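You operate a simulated robot arm through the tools that you are given. There is no shell and no other tool.

Carry out the task below with a simulated robot arm. There is one attempt and no reset: what you move stays moved.

Task
Raise the flip mirror, seat the splitter at 59 and stand the orange card on the shift stage.
Fine: magnet on; wind the stage halfway out. Set down upright: purple splitter, orange card.

It is judged by the outcome, as a careful person would: the job done as asked, and still so three seconds after it is handed in. It fails if anything else is knocked over, pushed out of place, dropped, spilled or broken.

Robot
A 6-joint arm with a fingered hand, fixed in place. Base frame: the origin is at the foot of the arm, x ahead of it, y to its left, z up; the work surface is at about z = 85. Readings come in cm, degrees, newtons and seconds.
With the tool pointing down near the work surface it reaches from about 12 to 82 cm from the base axis. Its first joint turns from -166.0 to 166.0 degrees. Payload 5 kg.
The TCP is the grasp point between the finger pads, 3.6 cm short of the fingertips. In the tool frame z runs along the fingers and y along their closing line. The gripper opens to 12 cm. The gripper's body begins 4.2 cm behind the TCP. The gripper is a hand of 4 fingers: y runs from the thumb to the fingers, the wrist lies at [-1.9, -12.3, -21.1] in the tool frame, and closing takes about 1.5 s.
Orientation is that of the tool frame in the base frame, as a unit quaternion [x, y, z, w]. With the fingers straight down and the wrist toward the robot, the tool's x, y and z point along [0, 1, 0], [1, 0, 0] and [0, 0, -1] of the base frame.

Tools
- The arm moves only by the tool servo_tool. Its argument "targets" is a list of rows, each an object (a shift or turn left out is 0, a gripper value left out holds the last) with "grip": the finger opening in m, from 0 to 0.12; "travel": the shift along the tool's x, y, z in m, a list of three; "dr": the turn, a rotation vector about the tool's x, y, z in degrees, a list of three. In form: [{"grip": grip, "travel": [x, y, z], "dr": [wx, wy, wz]}, ...]. A call has 1 to 20 rows; each row shifts and turns the commanded pose from where the row before left it, along the tool's axes as they then stand. Rows are played at 5 a second. More than 5 cm and 8.6 degrees between two rows, or a gripper value outside its range, and nothing of the call is played. Where a pose cannot be reached the arm comes as near as it can. A force on the tool above 40 N (or 10 N above the force at the start of the call, whichever is more), or a blocked arm, ends the call early, and 0.2 s more pass. The fingers move at their own pace (about 4.5 cm/s each) and stop on an object; they squeeze with about 27 N. The grip force told is the motor's: it shows also when the fingers shut on nothing. Time passes only in rows, and 0.2 s behind the last, so rows that do not move let the fingers close. The reply holds the time, the measured pose of the TCP, the force on the tool along the base axes, the opening and the grip force, in the units named above and with some noise, with the torque about the TCP (base axes, N m) and any sound that the robot's microphone picked up, and new pictures: "pictures" is both (left out), scene, wrist or none.
- Cameras (640 x 400 px; columns grow to the right, rows downward): "scene" is fixed at [41.32, 51.34, 161.9]; the picture's right is [-0.99, 0.10, 0.00], its down [0.06, 0.55, -0.83] and it looks along [-0.08, -0.83, -0.56] (base axes); focal length 342 px, centre (320, 200). "wrist" rides on the gripper at [7.3, -10.1, -14.2] in the tool frame; the picture's right is [-0.79, 0.29, -0.54], its down [-0.56, -0.70, 0.44] and it looks along [-0.25, 0.65, 0.71] (tool axes); focal length 280 px, centre (320, 200). There is no depth. A picture from a camera that has moved, and an enlarged one, comes with that camera's place and axes in the base frame and with its lens. The place of the scene camera against the robot may be out by one fixed shift of up to 2.5 cm in any direction.
- slide_trunk(by): slides the trunk up (or, below 0, down) by that many cm; the arm rides with it, the base frame stays. It gives what a move gives, with no picture.
- hand_shape(shape): the hand has 4 fingers and takes this shape, open, in about a second: jaw (thumb against the fingers, like two jaws); tri (thumb and two fingers); tip (a fingertip pinch); poke (one finger out to press); point (the index stretched); flat (the hand flat); cup (the hand cupped); fist (a fist). The gripper value then closes the fingers along that shape, each until it touches; the sizes above hold for jaw. It gives what a move gives, with no picture.
- inspect(camera, box): a new picture of the part [left, top, right, bottom] of that camera's present view, enlarged. It takes no simulated time.
- finish_job(): hands the job in; it is judged then, once.

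Nothing tells you positions but the pictures and the camera data. Unless the task says otherwise, let go and move clear before handing in.

The tools are called after "Call:" as a command line: name --argument value ..., lists and objects as JSON in quotes. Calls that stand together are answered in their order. servo_tool: Moves the arm, as the interface text tells. Its arguments: {"type":"object","properties":{"targets":{"type":"array","items":{"type":"object","properties":{"grip":{"type":"number"},"travel":{"type":"array","items":{"type":"number"}},"dr":{"type":"array","items":{"type":"number"}}}}},"pictures":{"type":"string","enum":["both","scene","wrist","none"]}},"required":["targets"]} The other tools are called the same way: slide_trunk (by) slides the trunk up or down; hand_shape (shape) gives the hand a shape; inspect (camera, box) takes an enlarged picture of a part of a camera's view; finish_job () hands the job in.

At the start:

```text
t: 0.0
eef_pos: [5.21, -59.29, 113.72]
orientation: [0.707, 0.708, 0.0, 0.0]
force: [-0.3, -0.1, 0.2]
torque: [-0.04, 0.02, -0.01]
grip_width: 11.97
grasp_force: 0.1
shape: jaw
trunk travel left (down, up): [-81.6, 2.4]
```

scene: 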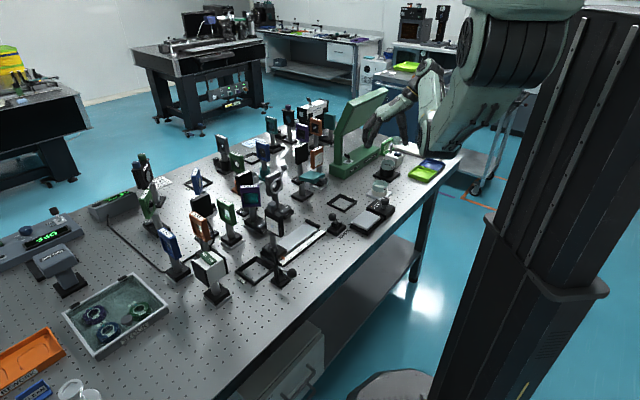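
wrist: 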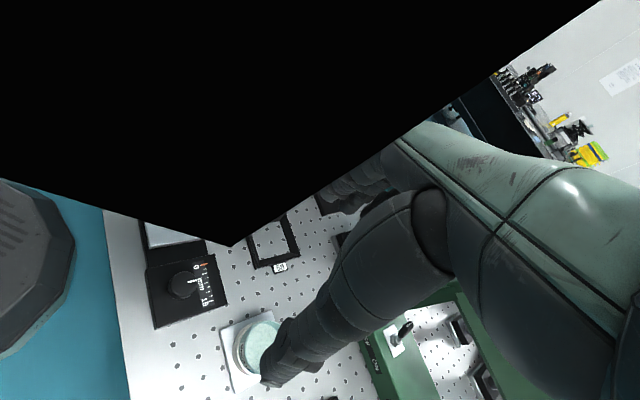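

I see an optical bench with many posts, a stage, flip mirror and frames; I'll first look closely at several parts of the scene before moving.

Call:
inspect --camera "scene" --box '[200, 160, 360, 260]'

Call:
inspect --camera "scene" --box '[300, 110, 460, 240]'

Call:
inspect --camera "scene" --box '[200, 90, 360, 190]'

Call:
inspect --camera "scene" --box '[120, 180, 320, 305]'

Call:
inspect --camera "scene" --box '[0, 150, 240, 400]'

Call:
inspect --camera "wrist" --box '[100, 180, 420, 400]'

```text
4.00 times, centred on (280, 210) of scene
camera zoom: at [41.32, 51.34, 161.9], right [-0.99, 0.1, 0.0], down [0.06, 0.55, -0.83], along [-0.08, -0.83, -0.56], focal length 1369 px, centre (480, 160)
```

zoom: 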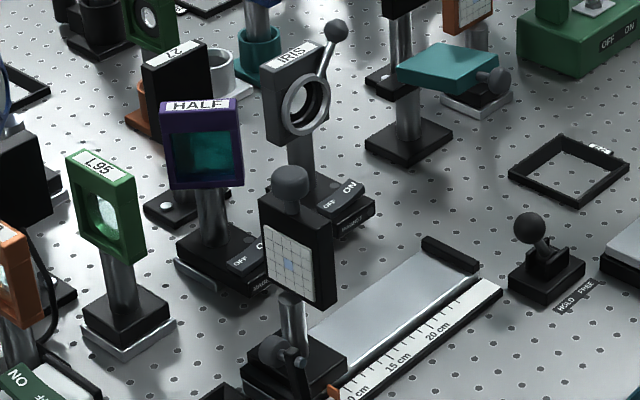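

```text
3.08 times, centred on (380, 175) of scene
camera zoom: at [41.32, 51.34, 161.9], right [-0.99, 0.1, 0.0], down [0.06, 0.55, -0.83], along [-0.08, -0.83, -0.56], focal length 1053 px, centre (135, 277)
```

zoom: 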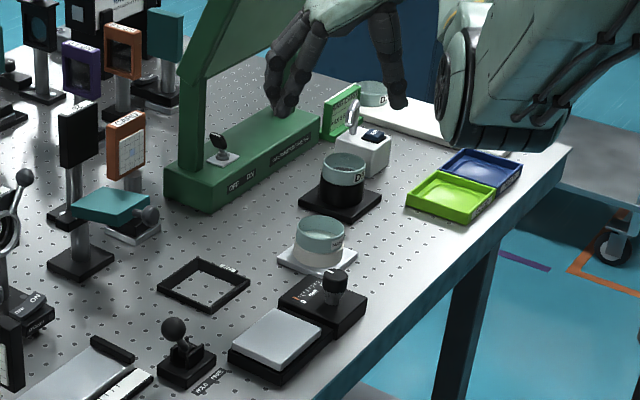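

```text
4.00 times, centred on (280, 140) of scene
camera zoom: at [41.32, 51.34, 161.9], right [-0.99, 0.1, 0.0], down [0.06, 0.55, -0.83], along [-0.08, -0.83, -0.56], focal length 1369 px, centre (480, 440)
```

zoom: 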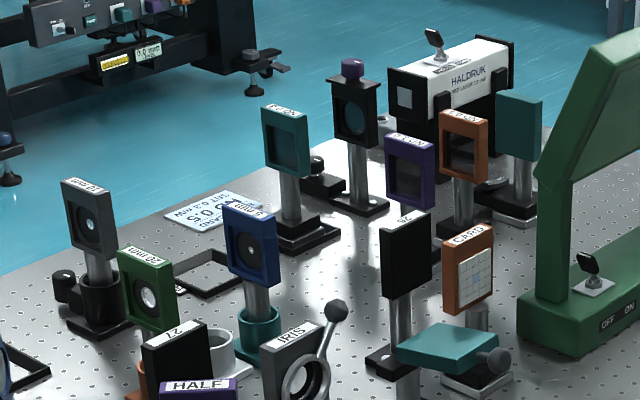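

```text
3.20 times, centred on (220, 242) of scene
camera zoom: at [41.32, 51.34, 161.9], right [-0.99, 0.1, 0.0], down [0.06, 0.55, -0.83], along [-0.08, -0.83, -0.56], focal length 1095 px, centre (640, 64)
```

zoom: 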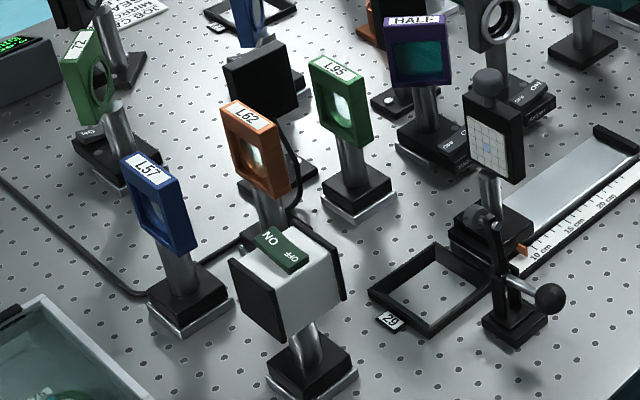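

```text
1.60 times, centred on (120, 275) of scene
camera zoom: at [41.32, 51.34, 161.9], right [-0.99, 0.1, 0.0], down [0.06, 0.55, -0.83], along [-0.08, -0.83, -0.56], focal length 548 px, centre (640, 80)
```

zoom: 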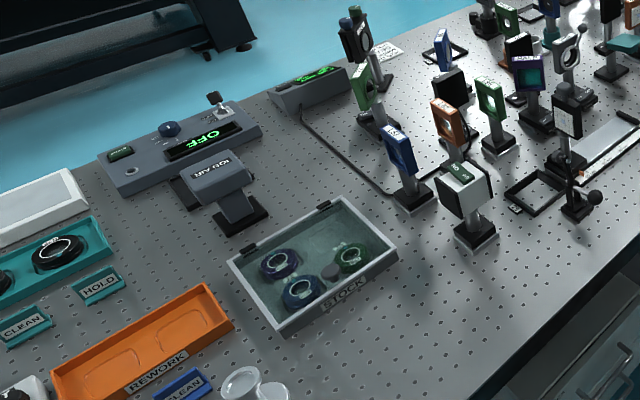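

```text
1.82 times, centred on (260, 290) of wrist
camera zoom: at [-4.92, -52.15, 127.91], right [0.29, -0.79, 0.54], down [-0.7, -0.56, -0.44], along [0.65, -0.25, -0.71], focal length 510 px, centre (429, 36)
```

zoom: 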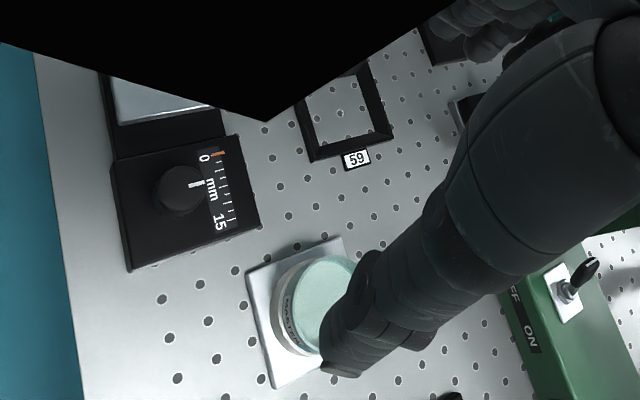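

The bench is diagonal to the base frame; the frame labelled 59 is near (20, -62), the stage with 0–15 mm dial is nearest the edge. I'll zoom in more to identify the flip mirror, splitter and orange card.

Call:
inspect --camera "scene" --box '[294, 160, 342, 190]'

Call:
inspect --camera "scene" --box '[256, 250, 304, 290]'

Call:
inspect --camera "scene" --box '[320, 205, 360, 240]'

Call:
inspect --camera "scene" --box '[230, 170, 300, 240]'

Call:
inspect --camera "scene" --box '[290, 115, 340, 165]'

Call:
inspect --camera "scene" --box '[345, 175, 425, 240]'

Call:
inspect --camera "scene" --box '[225, 190, 330, 290]'

```text
13.33 times, centred on (318, 175) of scene
camera zoom: at [41.32, 51.34, 161.9], right [-0.99, 0.1, 0.0], down [0.06, 0.55, -0.83], along [-0.08, -0.83, -0.56], focal length 4564 px, centre (347, 533)
```

zoom: 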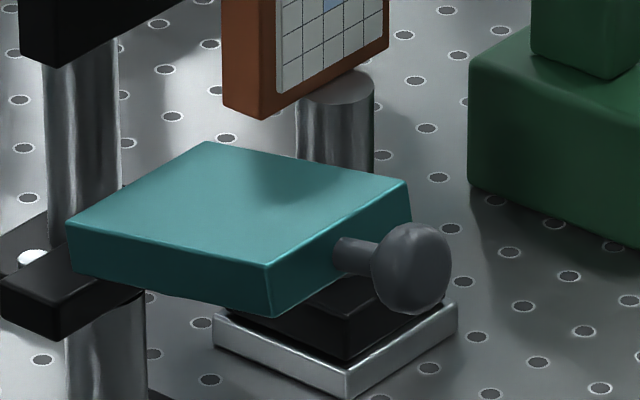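

```text
10.00 times, centred on (280, 270) of scene
camera zoom: at [41.32, 51.34, 161.9], right [-0.99, 0.1, 0.0], down [0.06, 0.55, -0.83], along [-0.08, -0.83, -0.56], focal length 3423 px, centre (720, -500)
```

zoom: 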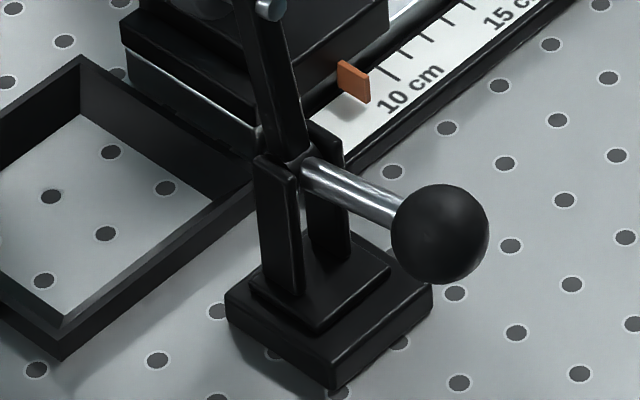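

```text
11.43 times, centred on (340, 222) of scene
camera zoom: at [41.32, 51.34, 161.9], right [-0.99, 0.1, 0.0], down [0.06, 0.55, -0.83], along [-0.08, -0.83, -0.56], focal length 3912 px, centre (91, -57)
```

zoom: 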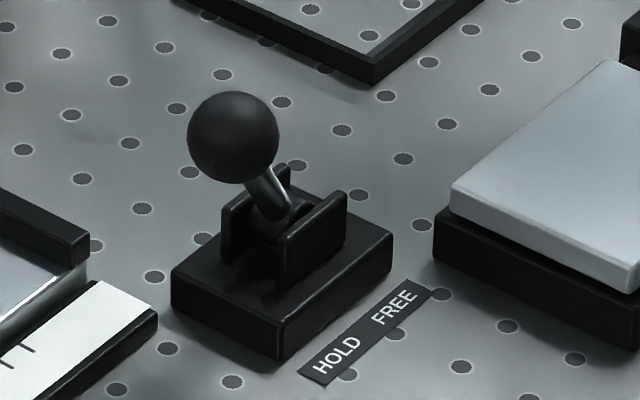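

```text
5.71 times, centred on (265, 205) of scene
camera zoom: at [41.32, 51.34, 161.9], right [-0.99, 0.1, 0.0], down [0.06, 0.55, -0.83], along [-0.08, -0.83, -0.56], focal length 1956 px, centre (634, 171)
```

zoom: 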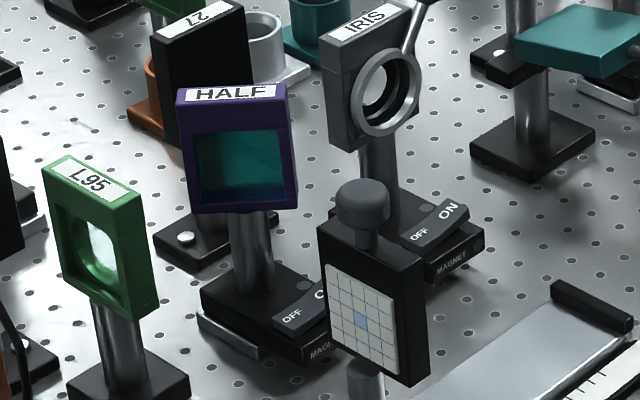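

```text
8.00 times, centred on (315, 140) of scene
camera zoom: at [41.32, 51.34, 161.9], right [-0.99, 0.1, 0.0], down [0.06, 0.55, -0.83], along [-0.08, -0.83, -0.56], focal length 2739 px, centre (360, 680)
```

zoom: 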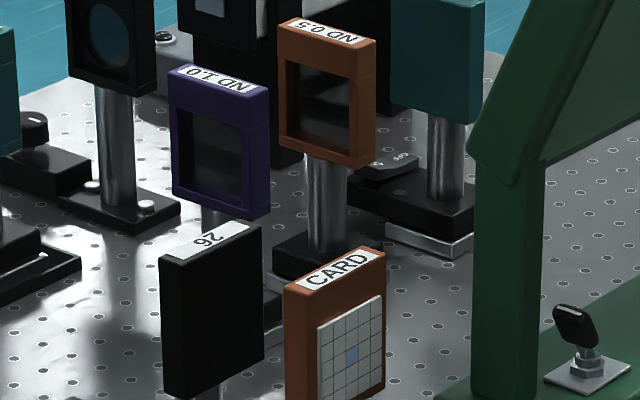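

```text
6.15 times, centred on (385, 208) of scene
camera zoom: at [41.32, 51.34, 161.9], right [-0.99, 0.1, 0.0], down [0.06, 0.55, -0.83], along [-0.08, -0.83, -0.56], focal length 2107 px, centre (-80, 154)
```

zoom: 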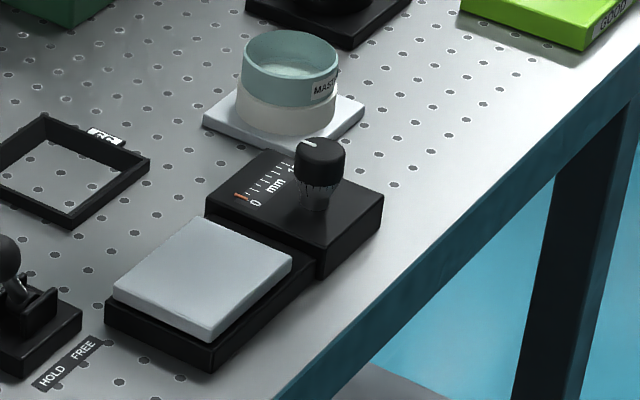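

```text
4.00 times, centred on (278, 240) of scene
camera zoom: at [41.32, 51.34, 161.9], right [-0.99, 0.1, 0.0], down [0.06, 0.55, -0.83], along [-0.08, -0.83, -0.56], focal length 1369 px, centre (490, 40)
```

zoom: 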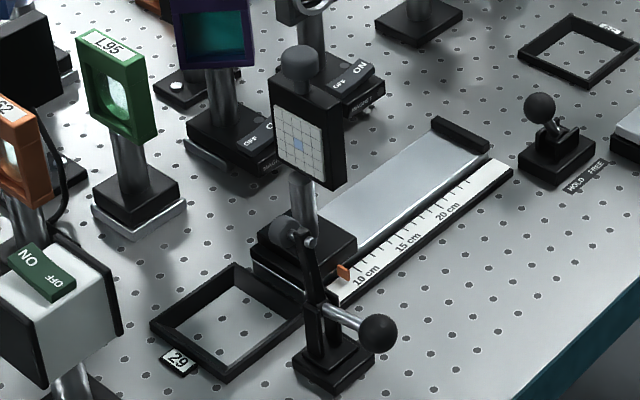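

The purple HALF splitter stands near (53,-49), frame 59 near (19,-62), the flip mirror is the folded teal plate near the middle, and the orange CARD is behind it. I'll raise the hand and move it to get clearer wrist views.

Call:
servo_tool --targets '[{"travel": [0, 0, -0.03]}, {"travel": [0, 0, -0.03]}, {"travel": [0, 0, -0.03]}, {"travel": [0.02, 0.03, 0]}, {"travel": [0.02, 0.03, 0]}, {"travel": [0.02, 0.03, 0]}, {"travel": [0.01, 0.03, 0]}, {"travel": [0, 0.03, 0]}]'

```text
t: 1.8
eef_pos: [21.64, -58.62, 117.85]
orientation: [0.707, 0.707, 0.0, 0.0]
force: [0.3, 0.6, -0.7]
torque: [0.01, 0.06, -0.01]
grip_width: 11.97
grasp_force: 0.1
shape: jaw
out of reach, approached as far as the arm can: row 1, 2, 3, 4, 5, 6
trunk travel left (down, up): [-81.6, 2.4]
camera wrist: at [11.65, -51.45, 132.12], right [0.29, -0.79, 0.54], down [-0.7, -0.56, -0.44], along [0.65, -0.25, -0.71], focal length 280 px, centre (320, 200)
```

scene: 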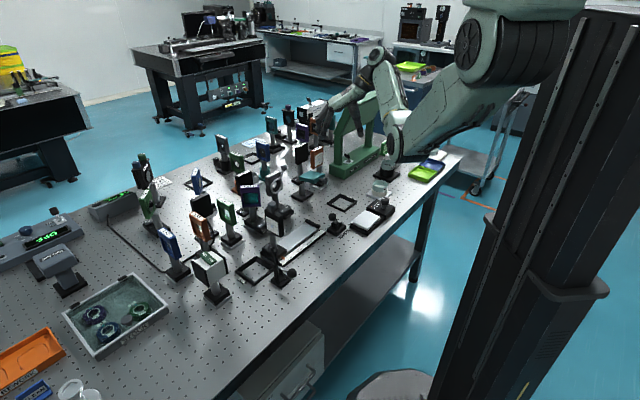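
wrist: 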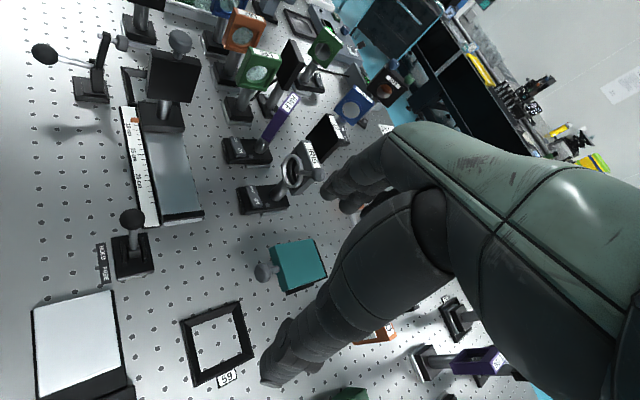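

Now the wrist view is clear and shows the frame 59, flip mirror (teal), splitter, iris and stage. I'll zoom in on these.

Call:
inspect --camera "wrist" --box '[160, 280, 288, 390]'

Call:
inspect --camera "wrist" --box '[200, 80, 360, 220]'

Call:
inspect --camera "wrist" --box '[240, 220, 340, 300]'

Call:
inspect --camera "wrist" --box '[0, 180, 180, 400]'

Call:
inspect --camera "wrist" --box '[330, 290, 540, 400]'

Call:
inspect --camera "wrist" --box '[200, 0, 400, 140]'

Call:
inspect --camera "wrist" --box '[20, 0, 240, 240]'

Call:
inspect --camera "scene" --box '[280, 60, 440, 200]'

```text
3.64 times, centred on (224, 335) of wrist
camera zoom: at [11.65, -51.45, 132.12], right [0.29, -0.79, 0.54], down [-0.7, -0.56, -0.44], along [0.65, -0.25, -0.71], focal length 1020 px, centre (669, -291)
```

zoom: 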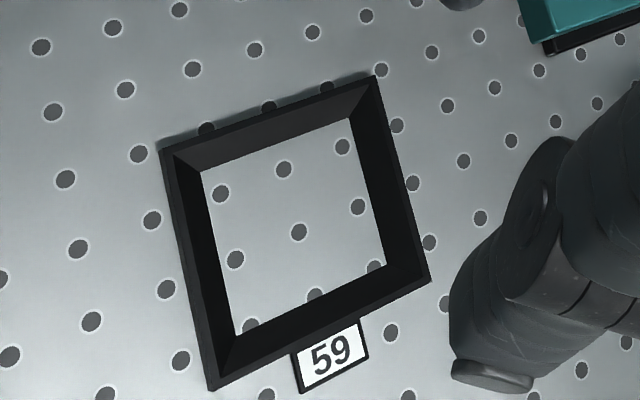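

```text
2.86 times, centred on (280, 150) of wrist
camera zoom: at [11.65, -51.45, 132.12], right [0.29, -0.79, 0.54], down [-0.7, -0.56, -0.44], along [0.65, -0.25, -0.71], focal length 801 px, centre (434, 343)
```

zoom: 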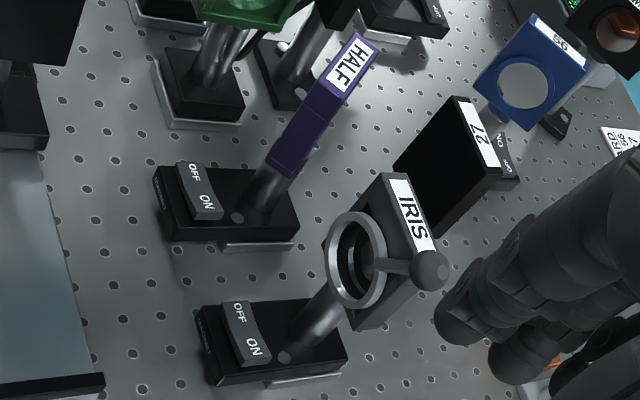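

```text
5.00 times, centred on (290, 260) of wrist
camera zoom: at [11.65, -51.45, 132.12], right [0.29, -0.79, 0.54], down [-0.7, -0.56, -0.44], along [0.65, -0.25, -0.71], focal length 1402 px, centre (470, -100)
```

zoom: 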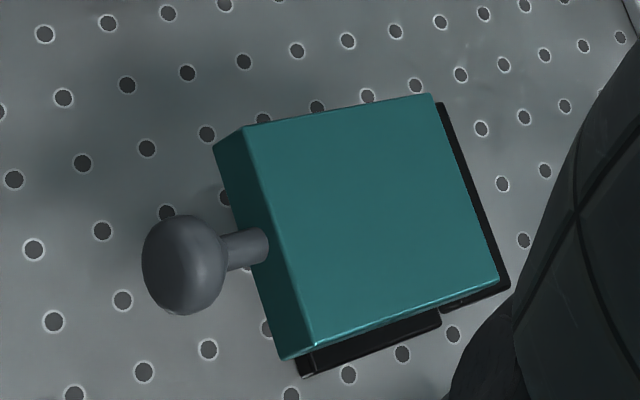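

```text
1.82 times, centred on (90, 290) of wrist
camera zoom: at [11.65, -51.45, 132.12], right [0.29, -0.79, 0.54], down [-0.7, -0.56, -0.44], along [0.65, -0.25, -0.71], focal length 510 px, centre (738, 36)
```

zoom: 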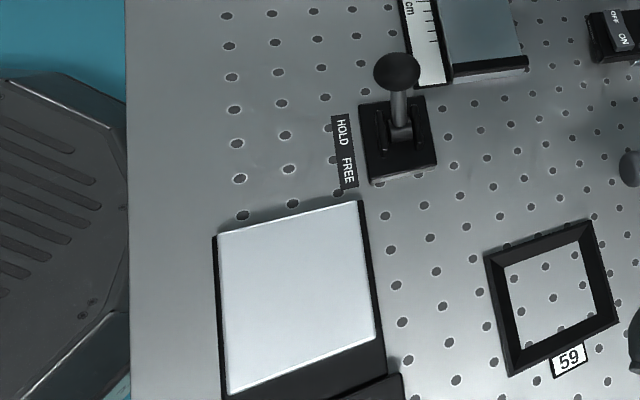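

```text
3.05 times, centred on (435, 345) of wrist
camera zoom: at [11.65, -51.45, 132.12], right [0.29, -0.79, 0.54], down [-0.7, -0.56, -0.44], along [0.65, -0.25, -0.71], focal length 854 px, centre (-30, -242)
```

zoom: 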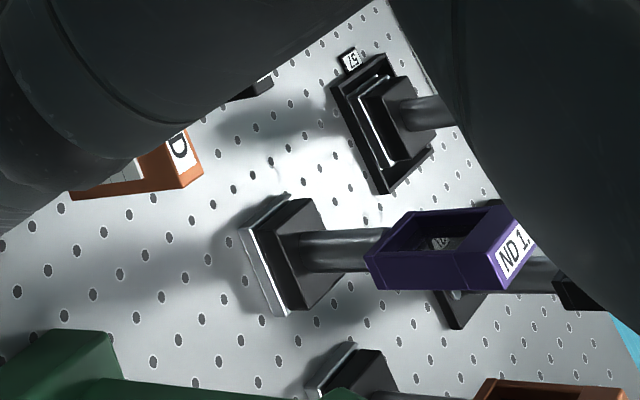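

```text
2.86 times, centred on (300, 70) of wrist
camera zoom: at [11.65, -51.45, 132.12], right [0.29, -0.79, 0.54], down [-0.7, -0.56, -0.44], along [0.65, -0.25, -0.71], focal length 801 px, centre (377, 571)
```

zoom: 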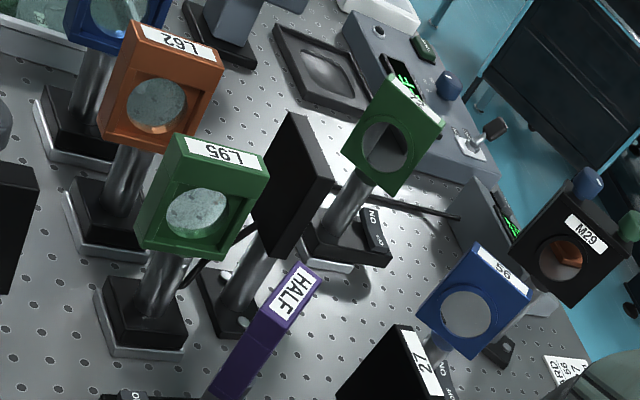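

```text
1.67 times, centred on (130, 120) of wrist
camera zoom: at [11.65, -51.45, 132.12], right [0.29, -0.79, 0.54], down [-0.7, -0.56, -0.44], along [0.65, -0.25, -0.71], focal length 467 px, centre (637, 333)
```

zoom: 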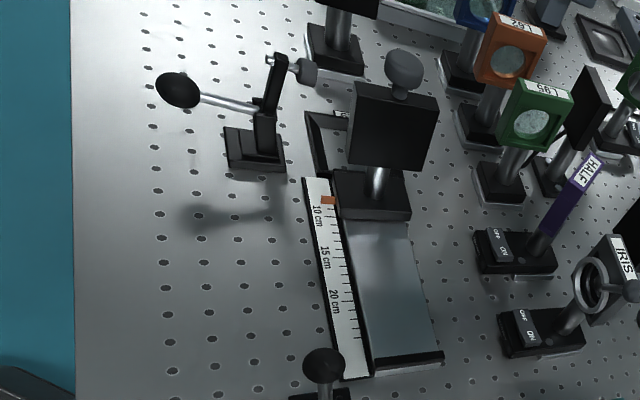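

```text
2.86 times, centred on (360, 130) of scene
camera zoom: at [41.32, 51.34, 161.9], right [-0.99, 0.1, 0.0], down [0.06, 0.55, -0.83], along [-0.08, -0.83, -0.56], focal length 978 px, centre (206, 400)
```

zoom: 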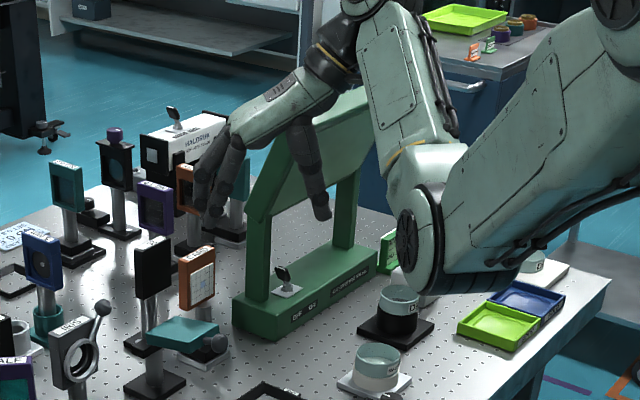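

The table is turned 45° to the base; frame 59 is centred near (19.7,-61.5), the flip mirror plate lies folded with its knob at about (27,-60.3,96) and hinge at about (34.5,-67.7). I'll turn the hand so it closes along the hinge axis, tilt it forward, and look again.

Call:
servo_tool --targets '[{"dr": [0, 0, -7.5]}, {"dr": [0, 0, -7.5]}, {"dr": [0, 0, -7.5]}, {"dr": [0, 0, -7.5]}, {"dr": [0, 0, -7.5]}, {"dr": [0, 0, -7.5]}]'

Call:
inspect --camera "scene" --box '[280, 40, 480, 200]'

```text
t: 3.2
eef_pos: [23.09, -61.75, 115.75]
orientation: [0.381, 0.925, 0.0, 0.0]
force: [0.8, -0.6, 0.3]
torque: [-0.01, 0.01, 0.01]
grip_width: 11.95
grasp_force: 0.0
shape: jaw
out of reach, approached as far as the arm can: row 1, 2, 3, 4, 5
trunk travel left (down, up): [-81.6, 2.4]
camera wrist: at [10.77, -63.92, 129.96], right [0.76, -0.35, 0.54], down [-0.1, -0.89, -0.44], along [0.64, 0.29, -0.71], focal length 280 px, centre (320, 200)
```

scene: 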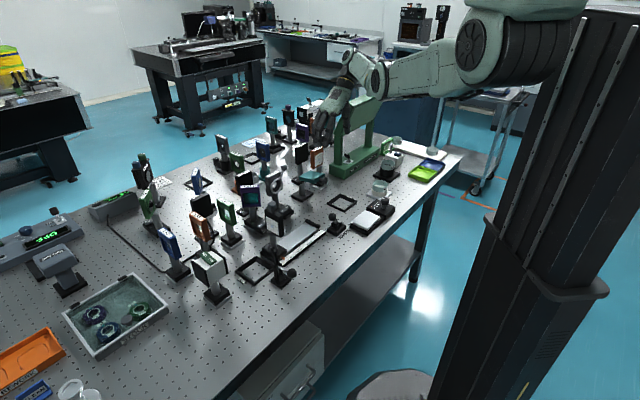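
wrist: 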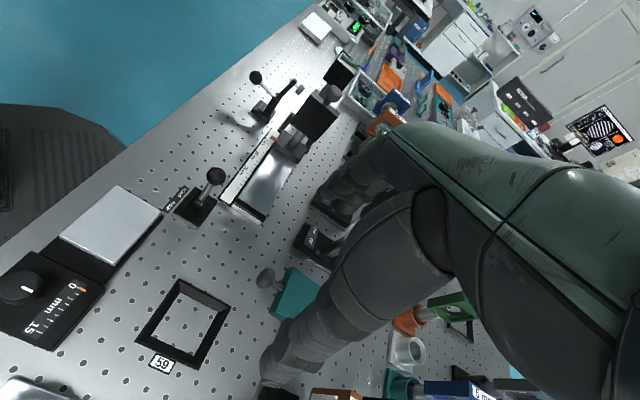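

```text
2.50 times, centred on (380, 120) of scene
camera zoom: at [41.32, 51.34, 161.9], right [-0.99, 0.1, 0.0], down [0.06, 0.55, -0.83], along [-0.08, -0.83, -0.56], focal length 856 px, centre (170, 400)
```

zoom: 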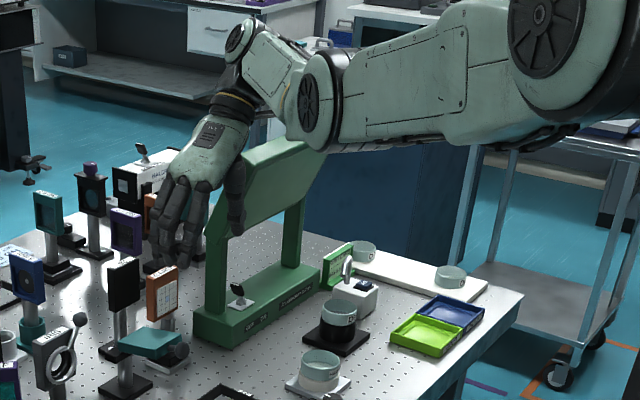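

The arm now has its elbow up and the hand closes along the hinge axis. I'll tilt the fingers forward over the table (palm toward the robot side) and back the hand away from the knob.

Call:
servo_tool --targets '[{"travel": [0.02, 0, 0], "dr": [0, -8, 0]}, {"travel": [0.015, 0, 0], "dr": [0, -8, 0]}, {"travel": [0.01, 0, 0], "dr": [0, -8, 0]}, {"travel": [0.01, 0, 0], "dr": [0, -8, 0]}, {"travel": [0.01, 0, 0], "dr": [0, -8, 0]}]'

Call:
inspect --camera "scene" --box '[280, 40, 480, 200]'

Call:
inspect --camera "wrist" --box '[160, 160, 400, 380]'

```text
t: 4.4
eef_pos: [19.31, -60.08, 112.98]
orientation: [0.359, 0.868, -0.132, 0.317]
force: [-0.3, 0.0, 0.7]
torque: [-0.01, 0.02, 0.0]
grip_width: 11.97
grasp_force: 0.1
shape: jaw
out of reach, approached as far as the arm can: row 1, 2
trunk travel left (down, up): [-81.6, 2.4]
camera wrist: at [1.67, -56.74, 119.17], right [0.38, 0.03, 0.92], down [0.01, -1.0, 0.02], along [0.92, 0.0, -0.38], focal length 280 px, centre (320, 200)
```

scene: 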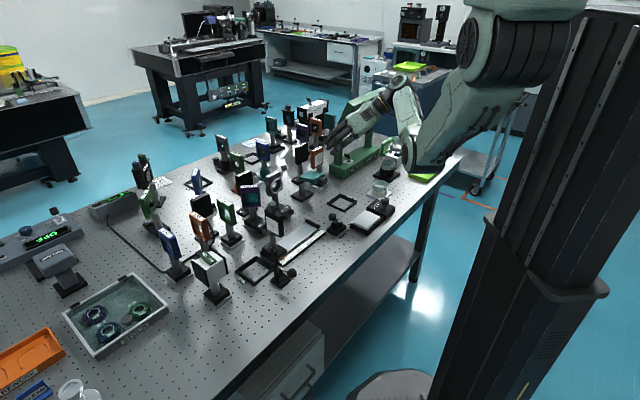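
wrist: 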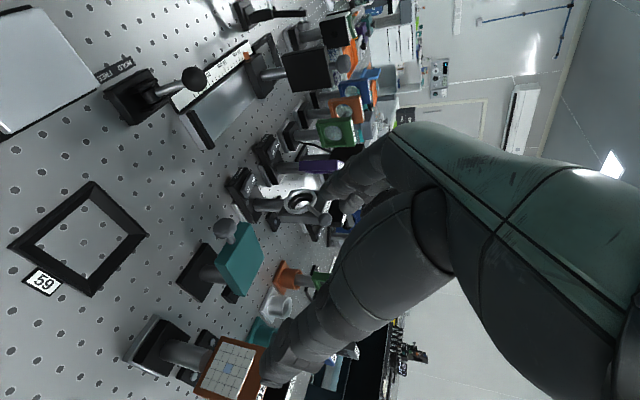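

```text
2.50 times, centred on (380, 120) of scene
camera zoom: at [41.32, 51.34, 161.9], right [-0.99, 0.1, 0.0], down [0.06, 0.55, -0.83], along [-0.08, -0.83, -0.56], focal length 856 px, centre (170, 400)
```

zoom: 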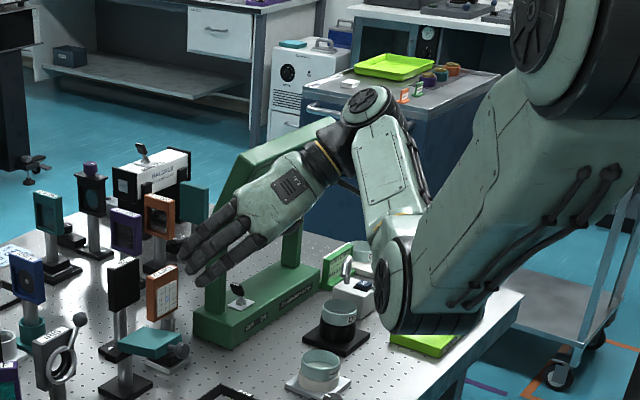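

```text
1.82 times, centred on (280, 270) of wrist
camera zoom: at [1.67, -56.74, 119.17], right [0.38, 0.03, 0.92], down [0.01, -1.0, 0.02], along [0.92, 0.0, -0.38], focal length 510 px, centre (393, 73)
```

zoom: 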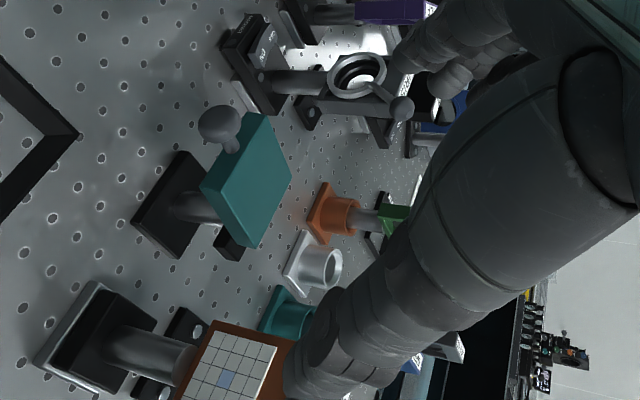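

The fully tilted pose drops the elbow low and isn't needed. I'll untilt and swing the hand around to the opposite, more natural yaw (wrist on the robot/left side, away from the green arch).

Call:
servo_tool --targets '[{"travel": [0.01, 0, 0], "dr": [0, 8, 0]}, {"travel": [0.01, 0, 0], "dr": [0, 8, 0]}, {"travel": [0.01, 0, 0], "dr": [0, 8, 0]}, {"travel": [0.01, 0, 0], "dr": [0, 8, 0]}, {"travel": [0.01, 0, 0], "dr": [0, 8, 0]}, {"dr": [0, 0, 8]}, {"dr": [0, 0, 8]}, {"dr": [0, 0, 8]}, {"dr": [0, 0, 8]}, {"dr": [0, 0, 8]}, {"dr": [0, 0, 8]}]' --pictures "scene"

```text
t: 6.8
eef_pos: [17.12, -59.35, 108.96]
orientation: [0.726, 0.688, 0.0, 0.0]
force: [-1.0, 0.2, 0.3]
torque: [-0.01, -0.01, 0.0]
grip_width: 11.99
grasp_force: 0.1
shape: jaw
out of reach, approached as far as the arm can: row 2, 3, 4
trunk travel left (down, up): [-81.6, 2.4]
```

scene: 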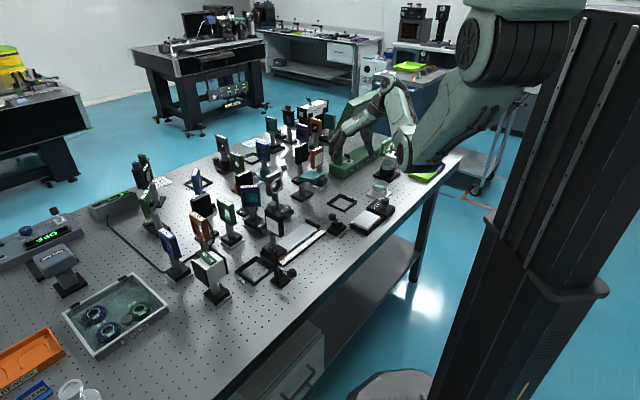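

Call:
servo_tool --targets '[{"travel": [0.01, 0, -0.01], "dr": [0, 0, 8]}, {"travel": [0.01, 0, -0.01], "dr": [0, 0, 8]}, {"travel": [0.01, 0, -0.01], "dr": [0, 0, 8]}, {"travel": [0.01, 0, -0.01], "dr": [0, 0, 8]}, {"travel": [0, 0, -0.01], "dr": [0, 0, 8]}, {"travel": [0, 0, -0.01], "dr": [0, 0, 8]}, {"travel": [0, 0, -0.01], "dr": [0, 0, 8]}, {"dr": [0, 0, 8]}]'

Call:
inspect --camera "scene" --box '[280, 40, 480, 200]'

```text
t: 8.6
eef_pos: [18.13, -55.34, 115.9]
orientation: [0.98, 0.198, 0.001, -0.001]
force: [-0.1, 0.2, -0.3]
torque: [0.01, 0.01, 0.0]
grip_width: 11.97
grasp_force: 0.1
shape: jaw
trunk travel left (down, up): [-81.6, 2.4]
camera wrist: at [20.88, -43.32, 130.17], right [-0.61, -0.57, 0.54], down [-0.79, 0.43, -0.44], along [0.02, -0.7, -0.71], focal length 280 px, centre (320, 200)
```

scene: 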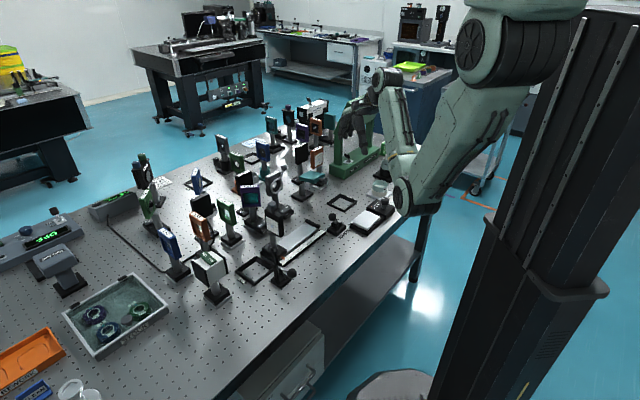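
wrist: 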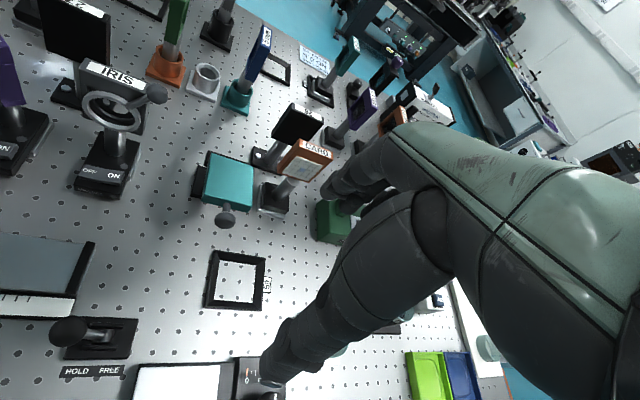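

```text
2.50 times, centred on (380, 120) of scene
camera zoom: at [41.32, 51.34, 161.9], right [-0.99, 0.1, 0.0], down [0.06, 0.55, -0.83], along [-0.08, -0.83, -0.56], focal length 856 px, centre (170, 400)
```

zoom: 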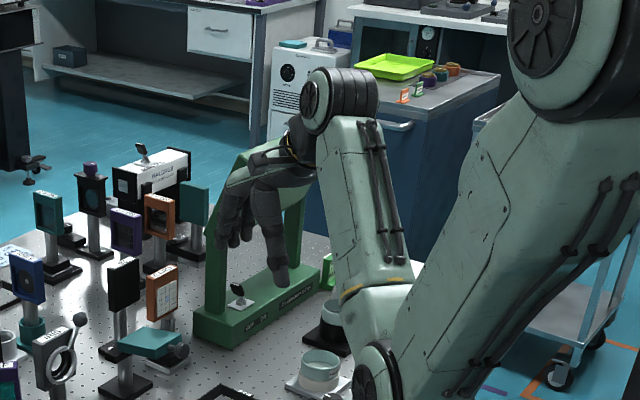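

Good view now: flip mirror, CARD, IRIS and frame 59 all visible. Let me zoom.

Call:
inspect --camera "wrist" --box '[180, 100, 360, 230]'

Call:
inspect --camera "wrist" --box '[0, 40, 180, 220]'

Call:
inspect --camera "wrist" --box '[180, 230, 300, 330]'

```text
3.08 times, centred on (270, 165) of wrist
camera zoom: at [20.88, -43.32, 130.17], right [-0.61, -0.57, 0.54], down [-0.79, 0.43, -0.44], along [0.02, -0.7, -0.71], focal length 863 px, centre (474, 308)
```

zoom: 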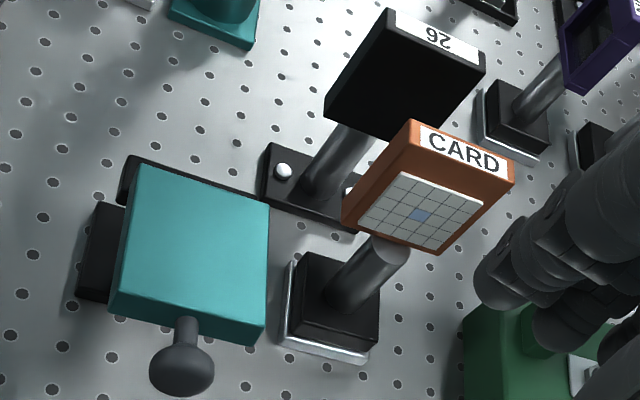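

```text
2.22 times, centred on (90, 130) of wrist
camera zoom: at [20.88, -43.32, 130.17], right [-0.61, -0.57, 0.54], down [-0.79, 0.43, -0.44], along [0.02, -0.7, -0.71], focal length 623 px, centre (831, 356)
```

zoom: 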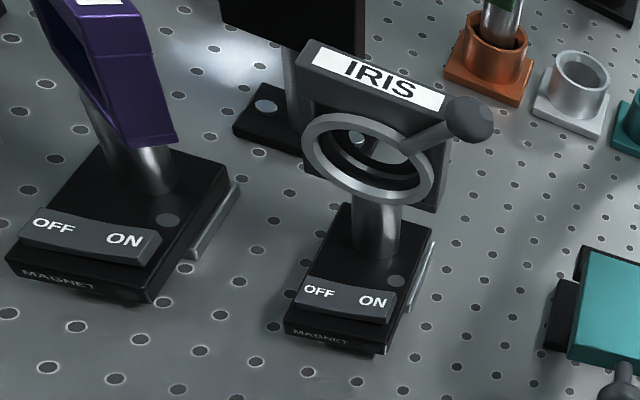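

```text
4.00 times, centred on (240, 280) of wrist
camera zoom: at [20.88, -43.32, 130.17], right [-0.61, -0.57, 0.54], down [-0.79, 0.43, -0.44], along [0.02, -0.7, -0.71], focal length 1122 px, centre (640, -120)
```

zoom: 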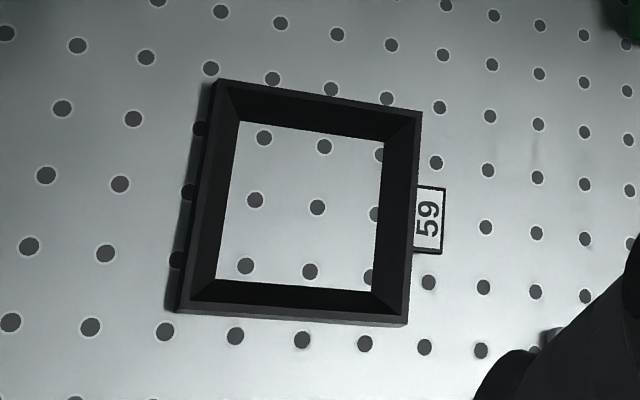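

Flip mirror hinge bar is along its far (+w) edge and the knob is on the near edge. I'll rotate the hand so it closes along the hinge axis with the wrist on the left side, staying above.

Call:
servo_tool --targets '[{"dr": [0, 0, 8.5]}, {"dr": [0, 0, 8.5]}, {"dr": [0, 0, 8.5]}, {"dr": [0, 0, 8.5]}, {"dr": [0, 0, 8.5]}, {"dr": [0, 0, 8.5]}, {"dr": [0, 0, 8.5]}, {"dr": [0, 0, 8.3]}]'

Call:
inspect --camera "scene" --box '[280, 40, 480, 200]'

```text
t: 10.4
eef_pos: [18.18, -55.56, 115.96]
orientation: [0.924, -0.382, 0.001, 0.0]
force: [-1.1, 0.3, -0.6]
torque: [0.01, 0.05, 0.01]
grip_width: 11.94
grasp_force: 0.0
shape: jaw
trunk travel left (down, up): [-81.6, 2.4]
camera wrist: at [30.4, -53.52, 130.15], right [-0.76, 0.35, 0.54], down [0.1, 0.89, -0.44], along [-0.64, -0.28, -0.71], focal length 280 px, centre (320, 200)
```

scene: 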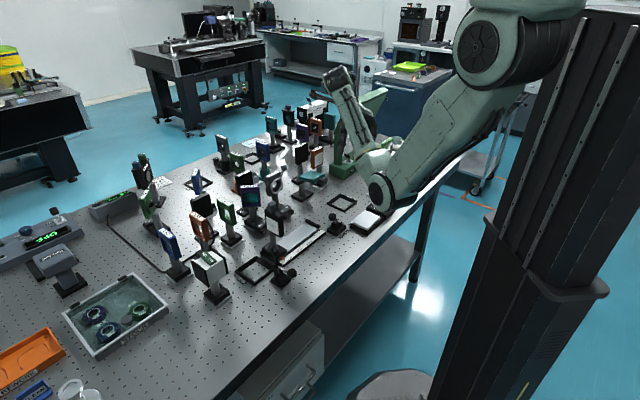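
wrist: 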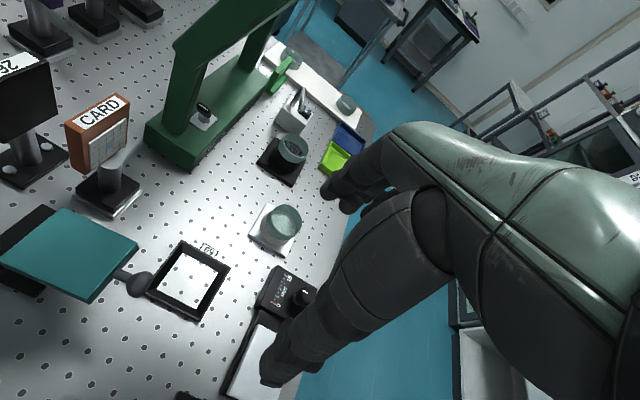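

```text
2.50 times, centred on (380, 120) of scene
camera zoom: at [41.32, 51.34, 161.9], right [-0.99, 0.1, 0.0], down [0.06, 0.55, -0.83], along [-0.08, -0.83, -0.56], focal length 856 px, centre (170, 400)
```

zoom: 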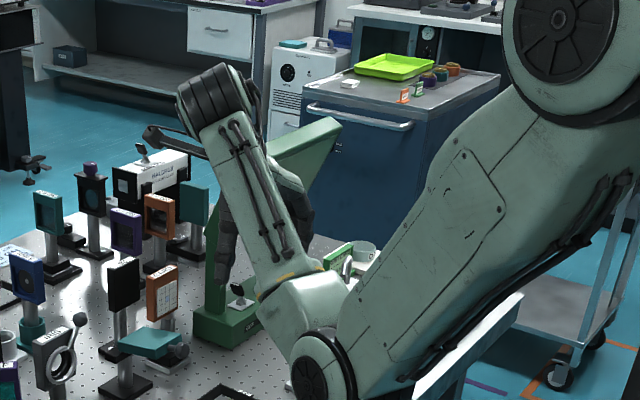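

The knob is at about (27.05,-60.4,96). I'll try the fingertip-pinch shape, which needs less room beside the plate, and look at the hand.

Call:
hand_shape --shape "tip"

Call:
inspect --camera "wrist" --box '[0, 0, 640, 400]'

Call:
inspect --camera "scene" --box '[310, 60, 430, 160]'

```text
t: 11.3
eef_pos: [18.08, -55.49, 115.92]
orientation: [0.925, -0.38, 0.0, -0.001]
force: [0.1, 0.0, -0.7]
torque: [0.0, 0.0, 0.01]
grip_width: 11.97
grasp_force: 0.0
shape: tip
trunk travel left (down, up): [-81.6, 2.4]
```

```text
1.00 times, centred on (320, 200) of wrist (not enlarged: the box is as wide or as high as the picture)
camera zoom: at [30.35, -53.43, 130.19], right [-0.76, 0.35, 0.54], down [0.1, 0.89, -0.44], along [-0.64, -0.29, -0.71], focal length 280 px, centre (320, 200)
```

zoom: 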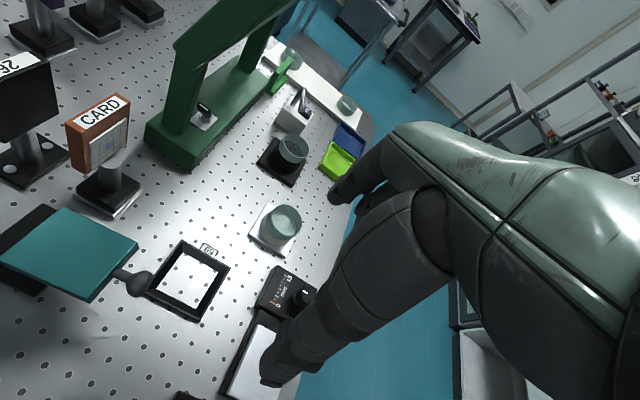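

```text
4.00 times, centred on (370, 110) of scene
camera zoom: at [41.32, 51.34, 161.9], right [-0.99, 0.1, 0.0], down [0.06, 0.55, -0.83], along [-0.08, -0.83, -0.56], focal length 1369 px, centre (120, 560)
```

zoom: 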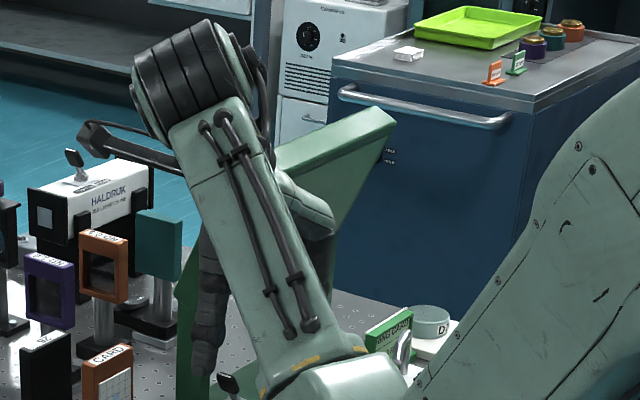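

The rod visible is the wrist camera mount. I'll close the pinch in the air to see where thumb and index meet.

Call:
servo_tool --targets '[{"grip": 0.03}, {"grip": 0.03}, {"grip": 0.03}, {"grip": 0.03}, {"grip": 0.03}, {"grip": 0.03}]' --pictures "wrist"

Call:
inspect --camera "wrist" --box '[200, 140, 440, 300]'

```text
t: 12.7
eef_pos: [18.11, -55.5, 116.01]
orientation: [0.925, -0.38, 0.0, 0.0]
force: [-1.2, 0.5, -0.8]
torque: [-0.01, 0.0, 0.01]
grip_width: 3.07
grasp_force: 0.0
shape: tip
trunk travel left (down, up): [-81.6, 2.4]
camera wrist: at [30.36, -53.45, 130.19], right [-0.76, 0.35, 0.54], down [0.1, 0.89, -0.44], along [-0.64, -0.29, -0.71], focal length 280 px, centre (320, 200)
```

wrist: 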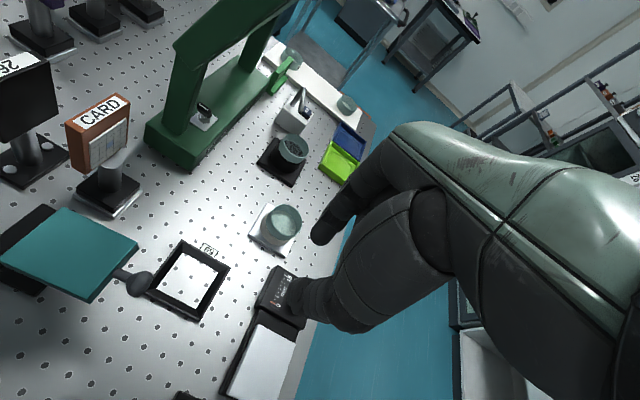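

```text
2.50 times, centred on (320, 220) of wrist
camera zoom: at [30.36, -53.45, 130.19], right [-0.76, 0.35, 0.54], down [0.1, 0.89, -0.44], along [-0.64, -0.29, -0.71], focal length 701 px, centre (320, 150)
```

zoom: 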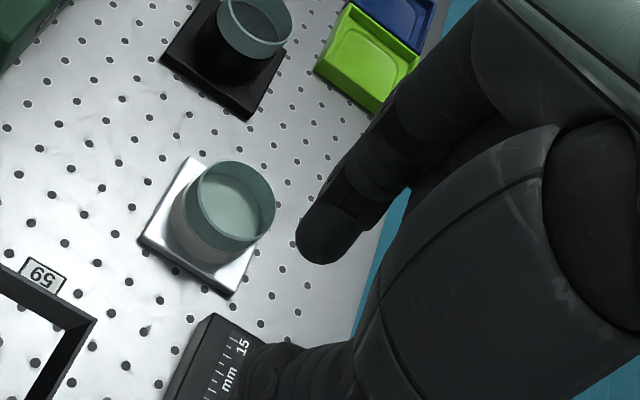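

The pinch meets at the TCP line as expected. Now I'll open to 6 cm and move above the mirror knob.

Call:
servo_tool --targets '[{"grip": 0.06, "travel": [0.0245, -0.00715, 0.015]}, {"travel": [0.0245, -0.00715, 0.015]}, {"travel": [0.0245, -0.00715, 0.02]}, {"travel": [0.0245, -0.00715, 0.02]}, {"travel": [0, 0, 0]}]'

Call:
inspect --camera "wrist" --box '[200, 140, 440, 300]'

Call:
inspect --camera "scene" --box '[290, 80, 400, 200]'

```text
t: 13.9
eef_pos: [27.13, -60.36, 109.12]
orientation: [0.925, -0.381, 0.001, 0.0]
force: [-0.3, 0.1, -1.0]
torque: [0.0, 0.03, 0.01]
grip_width: 5.95
grasp_force: 0.1
shape: tip
trunk travel left (down, up): [-81.6, 2.4]
camera wrist: at [39.4, -58.29, 123.26], right [-0.76, 0.35, 0.54], down [0.1, 0.89, -0.44], along [-0.64, -0.29, -0.71], focal length 280 px, centre (320, 200)
```

scene: 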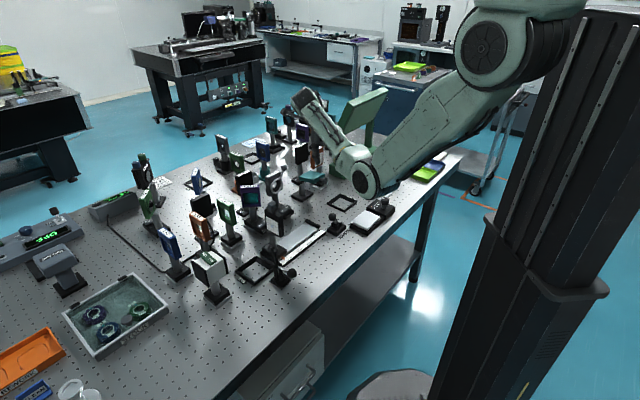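
wrist: 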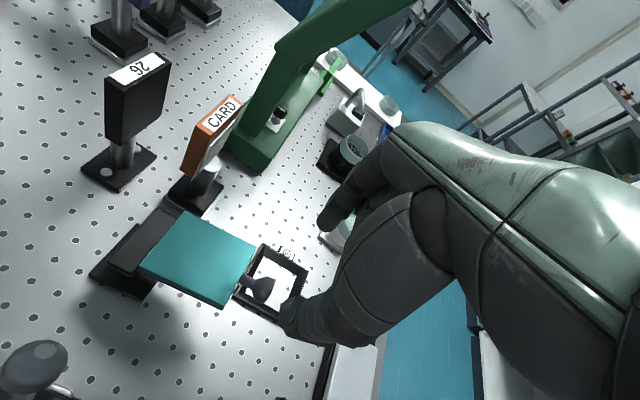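

```text
2.50 times, centred on (320, 220) of wrist
camera zoom: at [39.4, -58.29, 123.26], right [-0.76, 0.35, 0.54], down [0.1, 0.89, -0.44], along [-0.64, -0.29, -0.71], focal length 701 px, centre (320, 150)
```

zoom: 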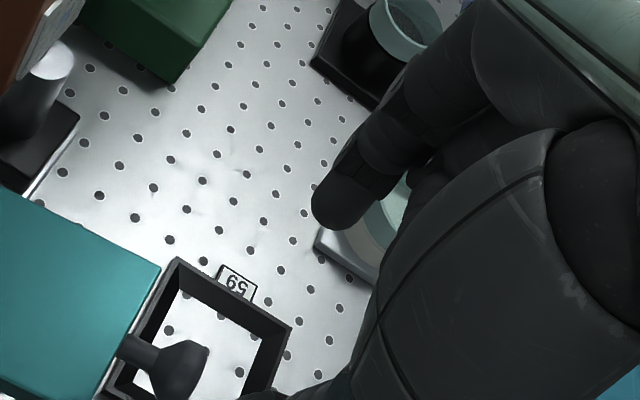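

```text
3.33 times, centred on (345, 140) of scene
camera zoom: at [41.32, 51.34, 161.9], right [-0.99, 0.1, 0.0], down [0.06, 0.55, -0.83], along [-0.08, -0.83, -0.56], focal length 1141 px, centre (237, 400)
```

zoom: 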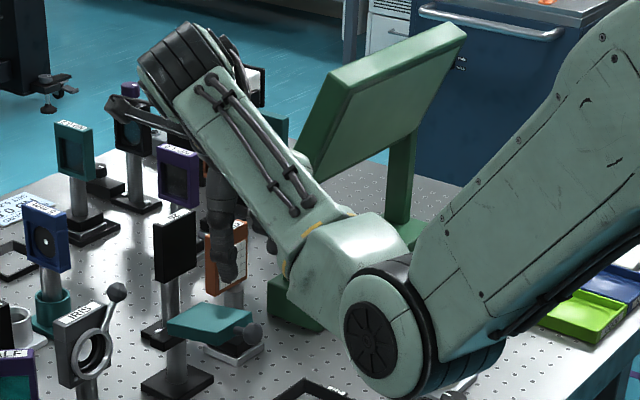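

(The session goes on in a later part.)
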